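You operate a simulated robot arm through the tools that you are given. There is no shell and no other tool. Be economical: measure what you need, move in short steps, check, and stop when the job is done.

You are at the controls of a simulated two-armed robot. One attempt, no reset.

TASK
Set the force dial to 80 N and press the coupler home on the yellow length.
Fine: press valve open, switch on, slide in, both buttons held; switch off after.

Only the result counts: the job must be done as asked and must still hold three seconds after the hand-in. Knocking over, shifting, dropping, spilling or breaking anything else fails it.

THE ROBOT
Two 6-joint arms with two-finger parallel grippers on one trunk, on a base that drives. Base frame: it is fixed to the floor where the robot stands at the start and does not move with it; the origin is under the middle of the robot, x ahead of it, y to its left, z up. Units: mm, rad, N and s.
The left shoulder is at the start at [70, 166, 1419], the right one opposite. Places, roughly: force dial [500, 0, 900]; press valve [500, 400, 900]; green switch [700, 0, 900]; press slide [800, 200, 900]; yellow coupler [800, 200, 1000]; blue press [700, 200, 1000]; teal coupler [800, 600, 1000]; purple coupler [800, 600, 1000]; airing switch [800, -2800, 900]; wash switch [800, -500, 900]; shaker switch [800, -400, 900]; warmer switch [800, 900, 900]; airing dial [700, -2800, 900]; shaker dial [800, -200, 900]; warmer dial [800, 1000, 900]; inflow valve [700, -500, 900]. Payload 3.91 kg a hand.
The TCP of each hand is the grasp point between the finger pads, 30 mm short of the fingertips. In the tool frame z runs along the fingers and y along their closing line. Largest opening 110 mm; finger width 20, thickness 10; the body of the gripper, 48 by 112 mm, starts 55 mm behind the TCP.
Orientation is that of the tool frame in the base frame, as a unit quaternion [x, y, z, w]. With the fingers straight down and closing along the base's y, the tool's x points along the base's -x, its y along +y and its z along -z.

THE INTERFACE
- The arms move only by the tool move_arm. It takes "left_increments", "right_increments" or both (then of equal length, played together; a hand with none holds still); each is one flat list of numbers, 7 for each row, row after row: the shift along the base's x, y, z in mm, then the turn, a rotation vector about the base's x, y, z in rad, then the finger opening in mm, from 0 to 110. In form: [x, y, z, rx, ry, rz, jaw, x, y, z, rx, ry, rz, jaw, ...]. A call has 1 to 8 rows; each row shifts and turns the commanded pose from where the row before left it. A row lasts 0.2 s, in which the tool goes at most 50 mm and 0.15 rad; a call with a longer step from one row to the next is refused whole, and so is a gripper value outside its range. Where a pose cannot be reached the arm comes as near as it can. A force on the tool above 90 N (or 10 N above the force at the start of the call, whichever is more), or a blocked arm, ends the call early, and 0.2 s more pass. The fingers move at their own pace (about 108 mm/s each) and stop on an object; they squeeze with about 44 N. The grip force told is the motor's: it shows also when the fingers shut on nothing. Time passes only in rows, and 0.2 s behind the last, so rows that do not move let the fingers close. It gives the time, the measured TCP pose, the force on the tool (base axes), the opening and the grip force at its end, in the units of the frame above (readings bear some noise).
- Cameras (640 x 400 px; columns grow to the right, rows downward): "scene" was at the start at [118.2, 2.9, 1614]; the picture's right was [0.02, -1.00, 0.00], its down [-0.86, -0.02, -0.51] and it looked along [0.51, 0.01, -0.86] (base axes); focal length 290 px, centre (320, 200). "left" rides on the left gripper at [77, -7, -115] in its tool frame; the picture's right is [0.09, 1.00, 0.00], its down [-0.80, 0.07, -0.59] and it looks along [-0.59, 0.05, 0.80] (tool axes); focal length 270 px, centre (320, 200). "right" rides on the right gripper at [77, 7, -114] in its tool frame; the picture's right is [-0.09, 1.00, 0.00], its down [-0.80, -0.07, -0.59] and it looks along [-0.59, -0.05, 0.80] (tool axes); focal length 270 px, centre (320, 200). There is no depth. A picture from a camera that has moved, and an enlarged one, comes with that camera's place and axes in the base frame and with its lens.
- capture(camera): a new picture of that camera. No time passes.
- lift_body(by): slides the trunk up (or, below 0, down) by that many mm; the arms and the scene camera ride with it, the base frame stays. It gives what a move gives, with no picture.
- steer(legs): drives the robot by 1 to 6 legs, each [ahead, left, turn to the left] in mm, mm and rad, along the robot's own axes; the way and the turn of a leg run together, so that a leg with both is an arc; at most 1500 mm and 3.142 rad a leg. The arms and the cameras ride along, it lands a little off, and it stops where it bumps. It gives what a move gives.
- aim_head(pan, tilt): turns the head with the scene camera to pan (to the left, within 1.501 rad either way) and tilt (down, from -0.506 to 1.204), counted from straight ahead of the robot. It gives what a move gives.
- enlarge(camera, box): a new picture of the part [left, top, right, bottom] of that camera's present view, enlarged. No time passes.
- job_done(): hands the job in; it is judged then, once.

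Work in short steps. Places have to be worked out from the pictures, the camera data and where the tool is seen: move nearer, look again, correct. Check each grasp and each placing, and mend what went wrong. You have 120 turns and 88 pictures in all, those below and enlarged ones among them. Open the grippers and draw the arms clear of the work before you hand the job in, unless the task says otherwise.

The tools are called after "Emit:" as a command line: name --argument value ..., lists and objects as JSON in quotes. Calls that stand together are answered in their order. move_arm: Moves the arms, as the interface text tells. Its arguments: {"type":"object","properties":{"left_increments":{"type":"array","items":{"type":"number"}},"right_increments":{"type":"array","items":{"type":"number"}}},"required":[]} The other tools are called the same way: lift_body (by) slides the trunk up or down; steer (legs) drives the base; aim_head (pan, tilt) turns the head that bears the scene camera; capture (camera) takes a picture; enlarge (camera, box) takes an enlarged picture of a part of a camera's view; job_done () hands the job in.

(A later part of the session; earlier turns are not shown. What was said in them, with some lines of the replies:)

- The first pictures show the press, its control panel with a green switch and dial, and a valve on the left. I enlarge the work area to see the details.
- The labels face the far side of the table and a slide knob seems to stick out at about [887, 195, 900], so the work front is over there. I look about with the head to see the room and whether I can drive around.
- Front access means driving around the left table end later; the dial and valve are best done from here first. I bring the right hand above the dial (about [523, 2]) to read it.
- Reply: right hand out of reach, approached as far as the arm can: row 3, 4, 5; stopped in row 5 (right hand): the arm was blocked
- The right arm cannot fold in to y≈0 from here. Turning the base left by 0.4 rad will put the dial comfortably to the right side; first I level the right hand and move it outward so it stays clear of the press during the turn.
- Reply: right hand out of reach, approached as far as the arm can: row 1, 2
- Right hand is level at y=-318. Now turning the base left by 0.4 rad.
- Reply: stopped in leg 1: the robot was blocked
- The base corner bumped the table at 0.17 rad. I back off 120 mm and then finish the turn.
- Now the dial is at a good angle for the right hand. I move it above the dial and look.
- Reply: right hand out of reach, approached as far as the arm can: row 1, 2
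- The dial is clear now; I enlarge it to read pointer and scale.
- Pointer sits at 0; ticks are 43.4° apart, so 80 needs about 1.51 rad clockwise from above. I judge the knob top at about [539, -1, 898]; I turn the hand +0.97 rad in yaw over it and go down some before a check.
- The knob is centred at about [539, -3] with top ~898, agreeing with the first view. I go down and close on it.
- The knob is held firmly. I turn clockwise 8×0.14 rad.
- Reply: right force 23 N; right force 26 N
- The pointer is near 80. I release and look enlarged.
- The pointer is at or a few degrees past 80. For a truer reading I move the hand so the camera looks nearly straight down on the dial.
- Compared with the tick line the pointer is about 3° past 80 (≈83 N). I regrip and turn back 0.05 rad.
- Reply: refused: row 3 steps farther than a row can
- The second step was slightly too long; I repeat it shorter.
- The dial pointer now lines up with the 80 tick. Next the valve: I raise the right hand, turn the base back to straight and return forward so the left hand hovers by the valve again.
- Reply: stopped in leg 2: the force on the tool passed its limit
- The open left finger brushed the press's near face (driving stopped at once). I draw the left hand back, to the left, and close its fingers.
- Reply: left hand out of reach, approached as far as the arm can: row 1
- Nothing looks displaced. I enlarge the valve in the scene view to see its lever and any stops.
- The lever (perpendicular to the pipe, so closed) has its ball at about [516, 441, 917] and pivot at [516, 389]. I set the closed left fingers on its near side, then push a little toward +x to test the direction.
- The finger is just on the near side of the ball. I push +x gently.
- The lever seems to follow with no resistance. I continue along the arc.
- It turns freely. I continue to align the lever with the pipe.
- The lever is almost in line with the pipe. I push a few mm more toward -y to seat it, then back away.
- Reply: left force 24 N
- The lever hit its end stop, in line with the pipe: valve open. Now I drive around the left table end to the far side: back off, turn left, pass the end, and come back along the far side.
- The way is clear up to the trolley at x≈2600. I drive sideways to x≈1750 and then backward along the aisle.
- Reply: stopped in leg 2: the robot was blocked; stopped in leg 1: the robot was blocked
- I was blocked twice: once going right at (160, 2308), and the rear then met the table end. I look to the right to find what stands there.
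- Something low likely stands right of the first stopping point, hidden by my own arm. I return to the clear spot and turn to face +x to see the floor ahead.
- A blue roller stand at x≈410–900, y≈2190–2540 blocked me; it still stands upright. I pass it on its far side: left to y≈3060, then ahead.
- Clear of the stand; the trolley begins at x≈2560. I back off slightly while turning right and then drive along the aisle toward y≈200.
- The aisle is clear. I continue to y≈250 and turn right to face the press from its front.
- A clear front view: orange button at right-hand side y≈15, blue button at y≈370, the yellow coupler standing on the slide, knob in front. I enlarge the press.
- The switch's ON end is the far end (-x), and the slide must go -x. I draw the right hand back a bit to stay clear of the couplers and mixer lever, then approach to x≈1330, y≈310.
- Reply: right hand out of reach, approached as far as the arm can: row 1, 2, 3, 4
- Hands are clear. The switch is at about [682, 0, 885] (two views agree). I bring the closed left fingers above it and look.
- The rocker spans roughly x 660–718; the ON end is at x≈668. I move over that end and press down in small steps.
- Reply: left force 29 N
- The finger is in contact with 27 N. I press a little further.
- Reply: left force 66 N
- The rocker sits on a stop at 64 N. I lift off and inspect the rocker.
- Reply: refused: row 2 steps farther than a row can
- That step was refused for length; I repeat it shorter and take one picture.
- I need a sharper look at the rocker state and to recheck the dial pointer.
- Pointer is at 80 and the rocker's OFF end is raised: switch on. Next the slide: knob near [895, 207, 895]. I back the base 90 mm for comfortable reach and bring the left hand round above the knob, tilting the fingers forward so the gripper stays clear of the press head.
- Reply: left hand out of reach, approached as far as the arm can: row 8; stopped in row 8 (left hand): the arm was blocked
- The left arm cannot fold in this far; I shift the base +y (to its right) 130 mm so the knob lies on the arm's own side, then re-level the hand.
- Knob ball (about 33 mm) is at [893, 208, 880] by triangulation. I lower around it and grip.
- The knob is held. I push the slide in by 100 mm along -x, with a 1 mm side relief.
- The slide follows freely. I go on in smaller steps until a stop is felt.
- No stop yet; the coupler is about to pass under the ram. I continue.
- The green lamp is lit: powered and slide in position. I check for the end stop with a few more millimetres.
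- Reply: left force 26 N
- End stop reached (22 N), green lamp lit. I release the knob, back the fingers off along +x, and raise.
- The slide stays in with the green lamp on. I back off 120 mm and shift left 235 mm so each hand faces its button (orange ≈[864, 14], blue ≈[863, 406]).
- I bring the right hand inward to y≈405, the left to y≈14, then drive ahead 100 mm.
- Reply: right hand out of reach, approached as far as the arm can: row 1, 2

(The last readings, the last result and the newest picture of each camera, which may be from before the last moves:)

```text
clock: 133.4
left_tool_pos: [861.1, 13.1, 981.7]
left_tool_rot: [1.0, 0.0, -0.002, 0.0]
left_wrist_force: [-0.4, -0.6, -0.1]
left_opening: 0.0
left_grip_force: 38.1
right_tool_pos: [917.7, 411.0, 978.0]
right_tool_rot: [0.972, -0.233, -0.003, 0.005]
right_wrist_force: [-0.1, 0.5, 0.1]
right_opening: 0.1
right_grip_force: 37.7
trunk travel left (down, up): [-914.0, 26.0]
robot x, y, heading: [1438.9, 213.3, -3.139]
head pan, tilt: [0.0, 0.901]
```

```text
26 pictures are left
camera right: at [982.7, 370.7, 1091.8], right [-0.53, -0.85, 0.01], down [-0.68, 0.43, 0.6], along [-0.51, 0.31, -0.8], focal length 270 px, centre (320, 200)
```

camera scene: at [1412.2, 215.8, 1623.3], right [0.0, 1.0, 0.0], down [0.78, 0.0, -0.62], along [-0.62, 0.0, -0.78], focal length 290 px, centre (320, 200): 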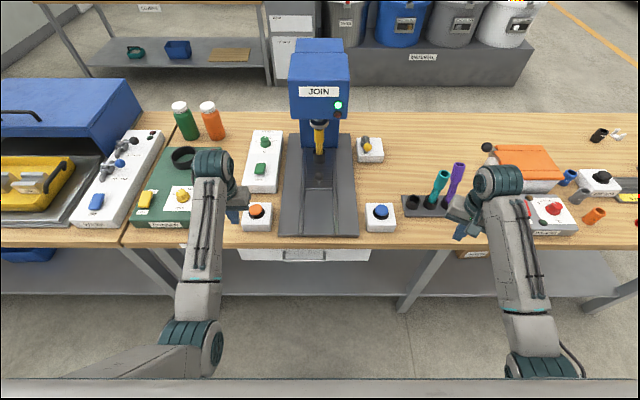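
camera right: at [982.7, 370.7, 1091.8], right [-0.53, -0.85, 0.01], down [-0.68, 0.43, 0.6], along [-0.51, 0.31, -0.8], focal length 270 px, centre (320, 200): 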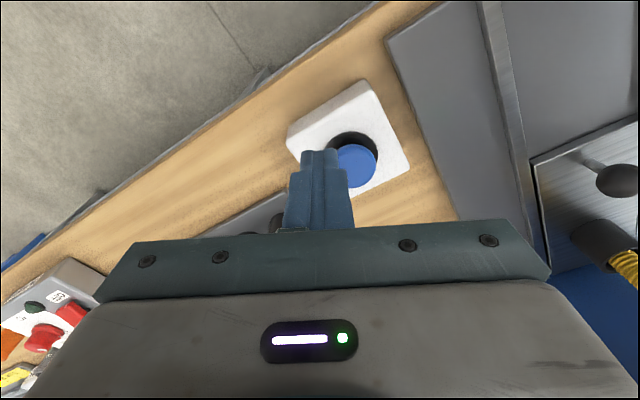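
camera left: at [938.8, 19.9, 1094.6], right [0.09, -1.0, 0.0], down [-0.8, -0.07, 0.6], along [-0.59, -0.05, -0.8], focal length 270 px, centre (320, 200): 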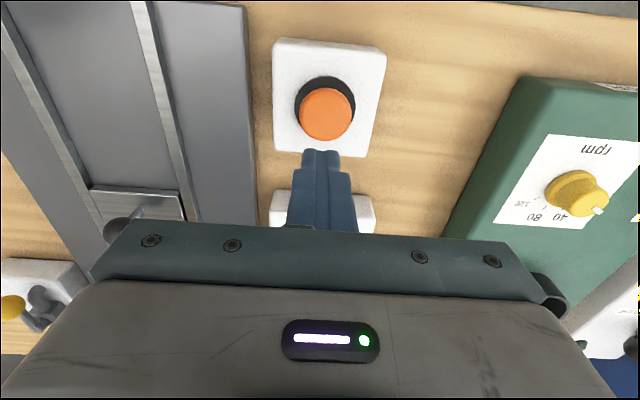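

Both buttons located: orange [867, 11, 880], blue [865, 408, 880]. I move the closed fingertips to just above both.

Emit:
move_arm --left_increments '[6, -2, 0, 0, 0, 0, 0, 0, 0, -30, 0, 0, 0, 0, 0, 0, -28, 0, 0, 0, 0]' --right_increments '[-45, -2, 0, 0, 0, 0, 0, -8, -1, -27, 0, 0, 0, 0, 0, 0, -28, 0, 0, 0, 0]'

Emit:
capture --camera "left"

Emit:
capture --camera "right"

```text
clock: 134.2
left_tool_pos: [865.2, 13.1, 922.6]
left_tool_rot: [1.0, 0.002, 0.0, 0.001]
left_wrist_force: [0.6, -0.4, 0.2]
left_opening: 0.5
left_grip_force: 37.9
right_tool_pos: [858.6, 406.3, 921.2]
right_tool_rot: [0.972, -0.233, -0.002, 0.004]
right_wrist_force: [-0.1, 0.5, -0.2]
right_opening: 0.0
right_grip_force: 38.1
trunk travel left (down, up): [-914.0, 26.0]
robot x, y, heading: [1440.3, 221.0, -3.14]
head pan, tilt: [0.0, 0.901]
```

```text
25 pictures are left
camera left: at [941.8, 20.1, 1036.1], right [0.09, -1.0, 0.0], down [-0.8, -0.07, 0.59], along [-0.59, -0.05, -0.8], focal length 270 px, centre (320, 200)
```

left: 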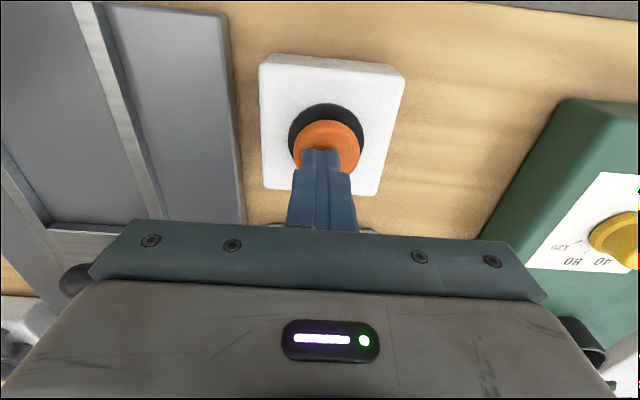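

```text
24 pictures are left
camera right: at [925.4, 367.1, 1036.3], right [-0.53, -0.85, 0.01], down [-0.68, 0.43, 0.59], along [-0.51, 0.31, -0.8], focal length 270 px, centre (320, 200)
```

right: 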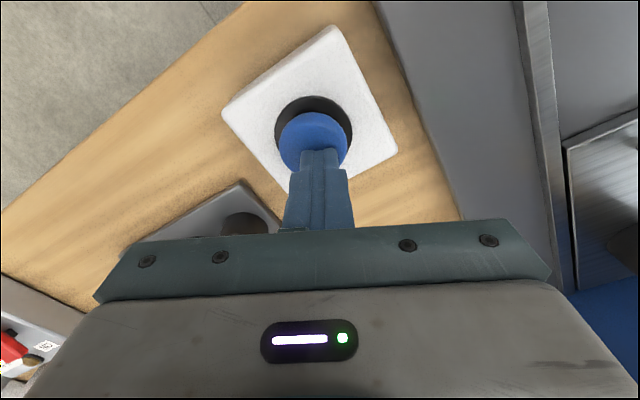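

Both fingertips are over their buttons. I press both down together and hold.

Emit:
move_arm --left_increments '[1, -1, -5, 0, 0, 0, 0, 0, 0, -9, 0, 0, 0, 0, 0, 0, -6, 0, 0, 0, 0, 0, 0, 0, 0, 0, 0, 0, 0, 0, 0, 0, 0, 0, 0]' --right_increments '[5, 1, -5, 0, 0, 0, 0, 0, 0, -9, 0, 0, 0, 0, 0, 0, -6, 0, 0, 0, 0, 0, 0, 0, 0, 0, 0, 0, 0, 0, 0, 0, 0, 0, 0]'

Emit:
enlarge --camera "scene" --box '[230, 30, 410, 240]'

```text
clock: 135.4
left_tool_pos: [867.9, 11.6, 907.3]
left_tool_rot: [1.0, 0.001, -0.005, 0.001]
left_wrist_force: [-14.8, 3.8, 35.6]
left_opening: 0.0
left_grip_force: 37.8
right_tool_pos: [865.6, 409.5, 907.7]
right_tool_rot: [0.972, -0.233, -0.008, 0.006]
right_wrist_force: [-15.1, -2.8, 38.5]
right_opening: 0.0
right_grip_force: 37.6
trunk travel left (down, up): [-914.0, 26.0]
robot x, y, heading: [1437.7, 214.4, -3.139]
head pan, tilt: [0.0, 0.901]
```

```text
1.90 times, centred on (320, 135) of scene
camera zoom: at [1317.9, 216.4, 1624.4], right [0.0, 1.0, 0.0], down [0.78, 0.0, -0.62], along [-0.62, 0.0, -0.78], focal length 552 px, centre (320, 324)
```

zoom: 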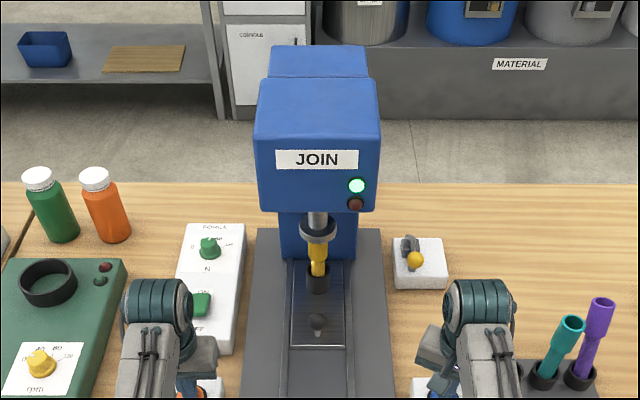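

The ram is coming down on the coupler. I keep both buttons held.

Emit:
move_arm --left_increments '[0, 0, 0, 0, 0, 0, 0, 0, 0, 0, 0, 0, 0, 0, 0, 0, 0, 0, 0, 0, 0, 0, 0, 0, 0, 0, 0, 0, 0, 0, 0, 0, 0, 0, 0, 0, 0, 0, 0, 0, 0, 0, 0, 0, 0, 0, 0, 0, 0]' --right_increments '[0, 0, 0, 0, 0, 0, 0, 0, 0, 0, 0, 0, 0, 0, 0, 0, 0, 0, 0, 0, 0, 0, 0, 0, 0, 0, 0, 0, 0, 0, 0, 0, 0, 0, 0, 0, 0, 0, 0, 0, 0, 0, 0, 0, 0, 0, 0, 0, 0]'

Emit:
enlarge --camera "scene" --box '[280, 80, 360, 190]'

```text
clock: 137.0
left_tool_pos: [869.0, 10.3, 907.2]
left_tool_rot: [1.0, 0.001, -0.006, 0.002]
left_wrist_force: [-14.7, 6.0, 35.3]
left_opening: 0.4
left_grip_force: 38.0
right_tool_pos: [866.7, 409.3, 907.4]
right_tool_rot: [0.972, -0.235, -0.007, 0.007]
right_wrist_force: [-15.3, -5.6, 39.0]
right_opening: 0.2
right_grip_force: 37.6
trunk travel left (down, up): [-914.0, 26.0]
robot x, y, heading: [1438.1, 216.6, -3.134]
head pan, tilt: [0.0, 0.901]
```

```text
3.64 times, centred on (320, 135) of scene
camera zoom: at [1318.8, 216.4, 1624.0], right [0.0, 1.0, 0.0], down [0.78, 0.0, -0.62], along [-0.62, 0.0, -0.78], focal length 1054 px, centre (320, 436)
```

zoom: 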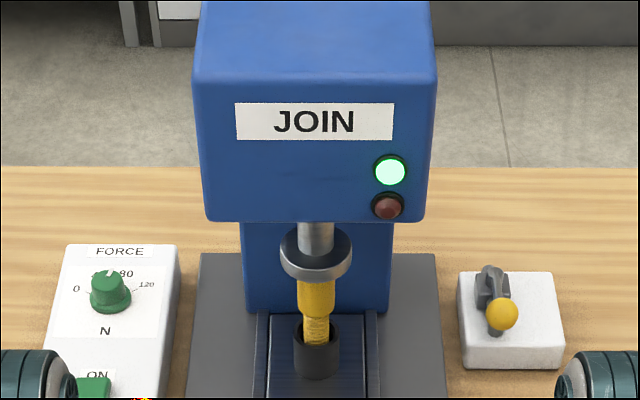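

The coupler is being pressed further down. I hold on.

Emit:
move_arm --left_increments '[0, 0, 0, 0, 0, 0, 0, 0, 0, 0, 0, 0, 0, 0, 0, 0, 0, 0, 0, 0, 0, 0, 0, 0, 0, 0, 0, 0, 0, 0, 0, 0, 0, 0, 0, 0, 0, 0, 0, 0, 0, 0, 0, 0, 0, 0, 0, 0, 0]' --right_increments '[0, 0, 0, 0, 0, 0, 0, 0, 0, 0, 0, 0, 0, 0, 0, 0, 0, 0, 0, 0, 0, 0, 0, 0, 0, 0, 0, 0, 0, 0, 0, 0, 0, 0, 0, 0, 0, 0, 0, 0, 0, 0, 0, 0, 0, 0, 0, 0, 0]'

Emit:
enlarge --camera "scene" --box '[280, 80, 360, 190]'

```text
clock: 138.6
left_tool_pos: [869.1, 11.4, 905.9]
left_tool_rot: [1.0, 0.001, -0.005, 0.001]
left_wrist_force: [-13.1, 2.7, 35.9]
left_opening: 0.0
left_grip_force: 37.5
right_tool_pos: [867.7, 408.9, 906.8]
right_tool_rot: [0.972, -0.234, -0.008, 0.006]
right_wrist_force: [-12.8, -2.8, 40.0]
right_opening: 0.0
right_grip_force: 37.9
trunk travel left (down, up): [-914.0, 26.0]
robot x, y, heading: [1434.7, 212.9, -3.141]
head pan, tilt: [0.0, 0.901]
```

```text
3.64 times, centred on (320, 135) of scene
camera zoom: at [1319.4, 216.3, 1624.0], right [0.0, 1.0, 0.0], down [0.78, 0.0, -0.62], along [-0.62, 0.0, -0.78], focal length 1054 px, centre (320, 436)
```

zoom: 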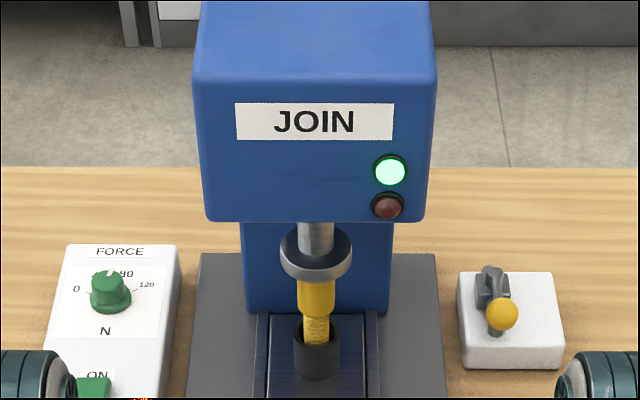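

The ram has stopped moving. I hold one more period to be safe, then lift both hands together and look.

Emit:
move_arm --left_increments '[0, 0, 0, 0, 0, 0, 0, 0, 0, 0, 0, 0, 0, 0, 0, 0, 0, 0, 0, 0, 0, 0, 0, 0, 0, 0, 0, 0, 0, 0, 0, 0, 0, 0, 0, 0, 0, 0, 0, 0, 0, 0, 0, 0, 0, 0, 0, 0, 0]' --right_increments '[0, 0, 0, 0, 0, 0, 0, 0, 0, 0, 0, 0, 0, 0, 0, 0, 0, 0, 0, 0, 0, 0, 0, 0, 0, 0, 0, 0, 0, 0, 0, 0, 0, 0, 0, 0, 0, 0, 0, 0, 0, 0, 0, 0, 0, 0, 0, 0, 0]'

Emit:
move_arm --left_increments '[0, 0, 25, 0, 0, 0, 0, 0, 0, 30, 0, 0, 0, 0, 0, 0, 0, 0, 0, 0, 0, 0, 0, 0, 0, 0, 0, 0, 0, 0, 0, 0, 0, 0, 0, 0, 0, 0, 0, 0, 0, 0]' --right_increments '[0, 0, 25, 0, 0, 0, 0, 0, 0, 30, 0, 0, 0, 0, 0, 0, 0, 0, 0, 0, 0, 0, 0, 0, 0, 0, 0, 0, 0, 0, 0, 0, 0, 0, 0, 0, 0, 0, 0, 0, 0, 0]'

Emit:
enlarge --camera "scene" --box '[280, 80, 360, 190]'

```text
clock: 140.2
left_tool_pos: [869.2, 10.7, 907.0]
left_tool_rot: [1.0, 0.001, -0.006, 0.001]
left_wrist_force: [-12.0, 1.3, 35.9]
left_opening: 0.1
left_grip_force: 37.3
right_tool_pos: [868.2, 410.1, 905.9]
right_tool_rot: [0.972, -0.233, -0.008, 0.006]
right_wrist_force: [-12.2, 0.2, 38.9]
right_opening: 0.0
right_grip_force: 37.8
trunk travel left (down, up): [-914.0, 26.0]
robot x, y, heading: [1437.6, 214.0, -3.14]
head pan, tilt: [0.0, 0.901]
```

```text
clock: 141.6
left_tool_pos: [866.7, 10.1, 956.1]
left_tool_rot: [1.0, 0.0, 0.0, 0.0]
left_wrist_force: [-0.2, 0.4, 0.2]
left_opening: 0.1
left_grip_force: 38.4
right_tool_pos: [863.9, 411.0, 954.7]
right_tool_rot: [0.972, -0.233, -0.001, 0.004]
right_wrist_force: [0.1, -0.2, 0.7]
right_opening: 0.0
right_grip_force: 37.6
trunk travel left (down, up): [-914.0, 26.0]
robot x, y, heading: [1439.7, 215.9, -3.141]
head pan, tilt: [0.0, 0.901]
```

```text
3.64 times, centred on (320, 135) of scene
camera zoom: at [1312.2, 216.3, 1623.3], right [0.0, 1.0, 0.0], down [0.78, 0.0, -0.62], along [-0.62, 0.0, -0.78], focal length 1054 px, centre (320, 436)
```

zoom: 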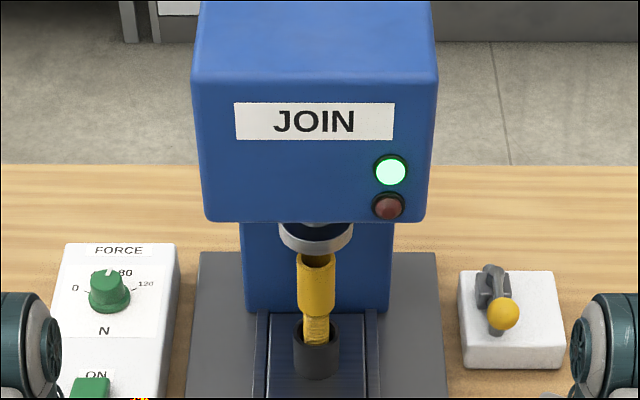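

The ram retracted and the coupler sits lower. I zoom in to check how it is seated.

Emit:
enlarge --camera "scene" --box '[300, 135, 340, 190]'

```text
7.27 times, centred on (320, 162) of scene
camera zoom: at [1312.2, 216.3, 1623.3], right [0.0, 1.0, 0.0], down [0.78, 0.0, -0.62], along [-0.62, 0.0, -0.78], focal length 2109 px, centre (320, 473)
```

zoom: 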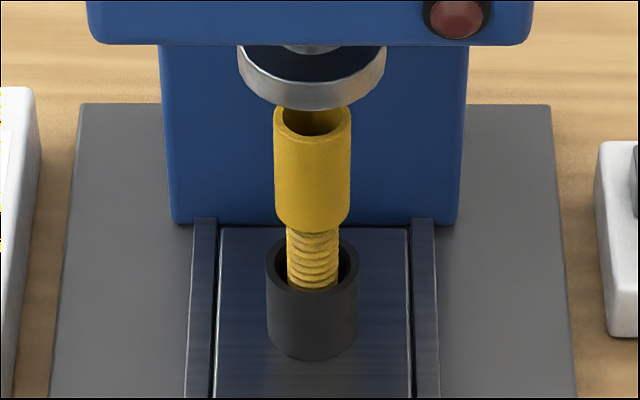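

The coupler sits down on the corrugated length and the press has stalled out at its set force. Now switch off: I move the left fingertip over the OFF end (x≈707, y≈0).

Emit:
move_arm --left_increments '[-40, -2, 10, 0, 0, 0, 0, -40, -2, 0, 0, 0, 0, 0, -40, -3, 0, 0, 0, 0, 0, -38, -3, 0, 0, 0, 0, 0, 0, 0, -15, 0, 0, 0, 0]'

Emit:
capture --camera "left"

```text
clock: 142.8
left_tool_pos: [707.4, -1.2, 949.5]
left_tool_rot: [1.0, 0.001, 0.0, 0.001]
left_wrist_force: [-0.1, -0.2, 0.3]
left_opening: 0.0
left_grip_force: 37.6
right_tool_pos: [865.0, 410.3, 955.6]
right_tool_rot: [0.972, -0.233, -0.002, 0.005]
right_wrist_force: [0.0, 0.3, 0.3]
right_opening: 0.1
right_grip_force: 38.2
trunk travel left (down, up): [-914.0, 26.0]
robot x, y, heading: [1442.1, 220.4, -3.134]
head pan, tilt: [0.0, 0.901]
```

```text
18 pictures are left
camera left: at [784.9, 6.6, 1063.5], right [0.09, -1.0, 0.0], down [-0.8, -0.07, 0.59], along [-0.59, -0.05, -0.8], focal length 270 px, centre (320, 200)
```

left: 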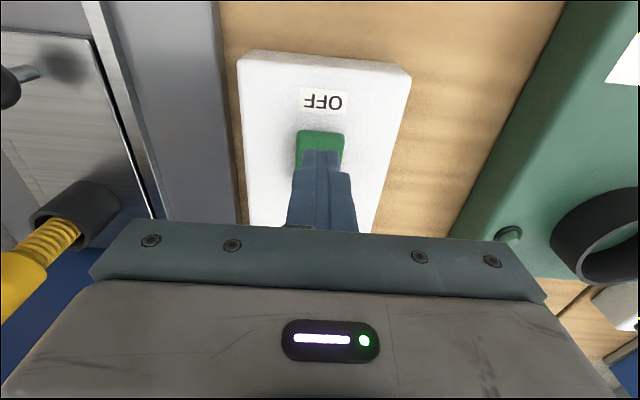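

The fingertip is over the OFF end. I press down in small steps.

Emit:
move_arm --left_increments '[0, 0, -20, 0, 0, 0, 0, 0, 0, -6, 0, 0, 0, 0, 0, 0, -4, 0, 0, 0, 0, 0, 0, -4, 0, 0, 0, 0, 0, 0, -4, 0, 0, 0, 0, 0, 0, -4, 0, 0, 0, 0, 0, 0, 0, 0, 0, 0, 0]'

Emit:
enlarge --camera "scene" --box '[230, 80, 370, 200]'

```text
clock: 144.4
left_tool_pos: [709.8, -0.1, 917.0]
left_tool_rot: [1.0, 0.001, -0.007, 0.002]
left_wrist_force: [-4.8, -4.2, 37.0]
left_opening: 0.0
left_grip_force: 37.4
right_tool_pos: [868.4, 409.8, 958.3]
right_tool_rot: [0.972, -0.234, -0.004, 0.005]
right_wrist_force: [0.0, 0.0, 0.1]
right_opening: 0.0
right_grip_force: 37.7
trunk travel left (down, up): [-914.0, 26.0]
robot x, y, heading: [1437.2, 217.8, -3.137]
head pan, tilt: [0.0, 0.901]
```

```text
3.33 times, centred on (300, 140) of scene
camera zoom: at [1319.2, 217.6, 1624.3], right [0.0, 1.0, 0.0], down [0.78, 0.0, -0.62], along [-0.62, 0.0, -0.78], focal length 966 px, centre (387, 400)
```

zoom: 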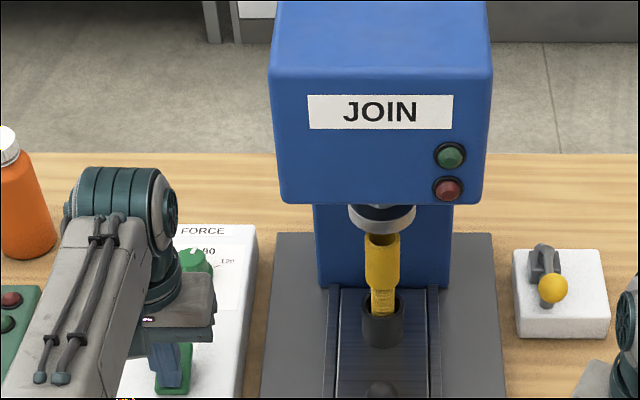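

The green lamp went out: switch off. I raise both hands and draw them back over the aisle, then drive back and open the grippers.

Emit:
move_arm --left_increments '[0, 0, 30, 0, 0, 0, 0, 0, 0, 30, 0, 0, 0, 0, 40, 0, 0, 0, 0, 0, 0, 40, 0, 0, 0, 0, 0, 0, 40, 0, 0, 0, 0, 0, 0]' --right_increments '[0, 0, 10, 0, 0, 0, 0, 20, 0, 10, 0, 0, 0, 0, 20, 0, 0, 0, 0, 0, 0, 20, 0, 0, 0, 0, 0, 0, 10, 0, 0, 0, 0, 0, 0]'

Emit:
steer --legs '[[-350, 0, 0]]'

Emit:
move_arm --left_increments '[0, 0, 0, 0, 0, 0, 110, 0, 0, 0, 0, 0, 0, 110, 0, 0, 0, 0, 0, 0, 110]' --right_increments '[0, 0, 0, 0, 0, 0, 110, 0, 0, 0, 0, 0, 0, 110, 0, 0, 0, 0, 0, 0, 110]'

Emit:
capture --camera "scene"

Emit:
enlarge --camera "scene" --box '[230, 60, 400, 220]'

```text
clock: 145.6
left_tool_pos: [830.7, 2.2, 971.2]
left_tool_rot: [1.0, 0.001, -0.001, 0.001]
left_wrist_force: [-0.7, 0.5, 0.4]
left_opening: 0.0
left_grip_force: 37.1
right_tool_pos: [937.3, 411.1, 972.9]
right_tool_rot: [0.972, -0.233, -0.005, 0.004]
right_wrist_force: [-0.1, 0.0, 0.2]
right_opening: 0.0
right_grip_force: 38.1
right hand out of reach, approached as far as the arm can: row 5
trunk travel left (down, up): [-914.0, 26.0]
robot x, y, heading: [1437.8, 215.4, -3.141]
head pan, tilt: [0.0, 0.901]
```

```text
clock: 147.9
left_tool_pos: [1182.4, 4.2, 967.7]
left_tool_rot: [1.0, -0.001, 0.001, 0.001]
left_wrist_force: [1.0, 0.7, -1.0]
left_opening: 0.0
left_grip_force: 38.3
right_tool_pos: [1289.7, 412.0, 971.4]
right_tool_rot: [0.972, -0.234, -0.005, 0.004]
right_wrist_force: [0.4, -0.4, -0.1]
right_opening: 0.3
right_grip_force: 37.6
trunk travel left (down, up): [-914.0, 26.0]
robot x, y, heading: [1795.7, 219.6, -3.139]
head pan, tilt: [0.0, 0.901]
```

```text
clock: 148.7
left_tool_pos: [1184.8, 4.2, 969.2]
left_tool_rot: [1.0, -0.001, -0.001, 0.0]
left_wrist_force: [0.0, 0.0, 0.0]
left_opening: 110.0
left_grip_force: 0.0
right_tool_pos: [1291.7, 411.5, 973.5]
right_tool_rot: [0.972, -0.234, -0.005, 0.005]
right_wrist_force: [0.4, -1.5, -0.8]
right_opening: 109.9
right_grip_force: 0.4
trunk travel left (down, up): [-914.0, 26.0]
robot x, y, heading: [1792.0, 216.8, -3.14]
head pan, tilt: [0.0, 0.901]
```

```text
16 pictures are left
camera scene: at [1669.2, 217.4, 1623.4], right [0.0, 1.0, 0.0], down [0.78, 0.0, -0.62], along [-0.62, 0.0, -0.78], focal length 290 px, centre (320, 200)
```

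scene: 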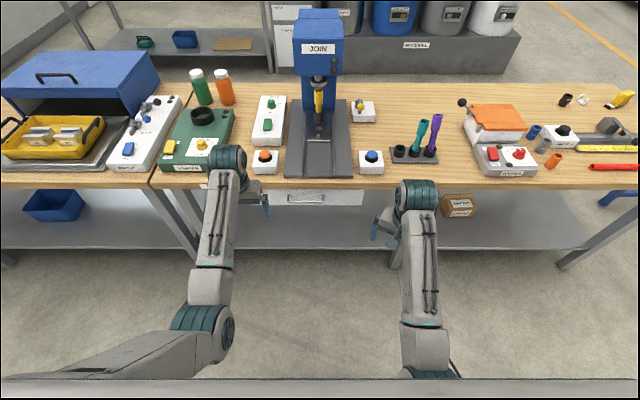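

```text
2.50 times, centred on (315, 140) of scene
camera zoom: at [1669.2, 217.4, 1623.4], right [0.0, 1.0, 0.0], down [0.78, 0.0, -0.62], along [-0.62, 0.0, -0.78], focal length 725 px, centre (332, 350)
```

zoom: 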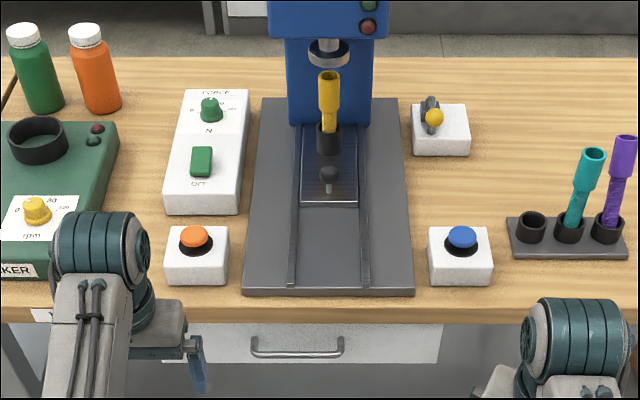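

Everything stands as it should: dial at 80, valve open, slide in with the coupler pressed, switch off, hands clear and open. I hand the job in.

Emit:
job_done

```text
The job is handed in.
```

I pressed the yellow coupler down onto its length with the force dial at 80 N and both buttons held. The ram came down, stopped moving and retracted. I judged "home" by that stop and a close look, because no lamp or gauge confirms it.

The valve is open, the slide is in, and the switch is off again (its green lamp went out). Both hands are open and clear.

Three unplanned contacts on the way:
- **Press:** the open left finger brushed the press's near face.
- **Table:** the base bumped it twice.
- **Blue roller stand:** the base ran into it off the left end of the table.

Everything was upright and looked in place when I checked. I can't rule out that the stand shifted slightly, since I had not seen it before the bump.
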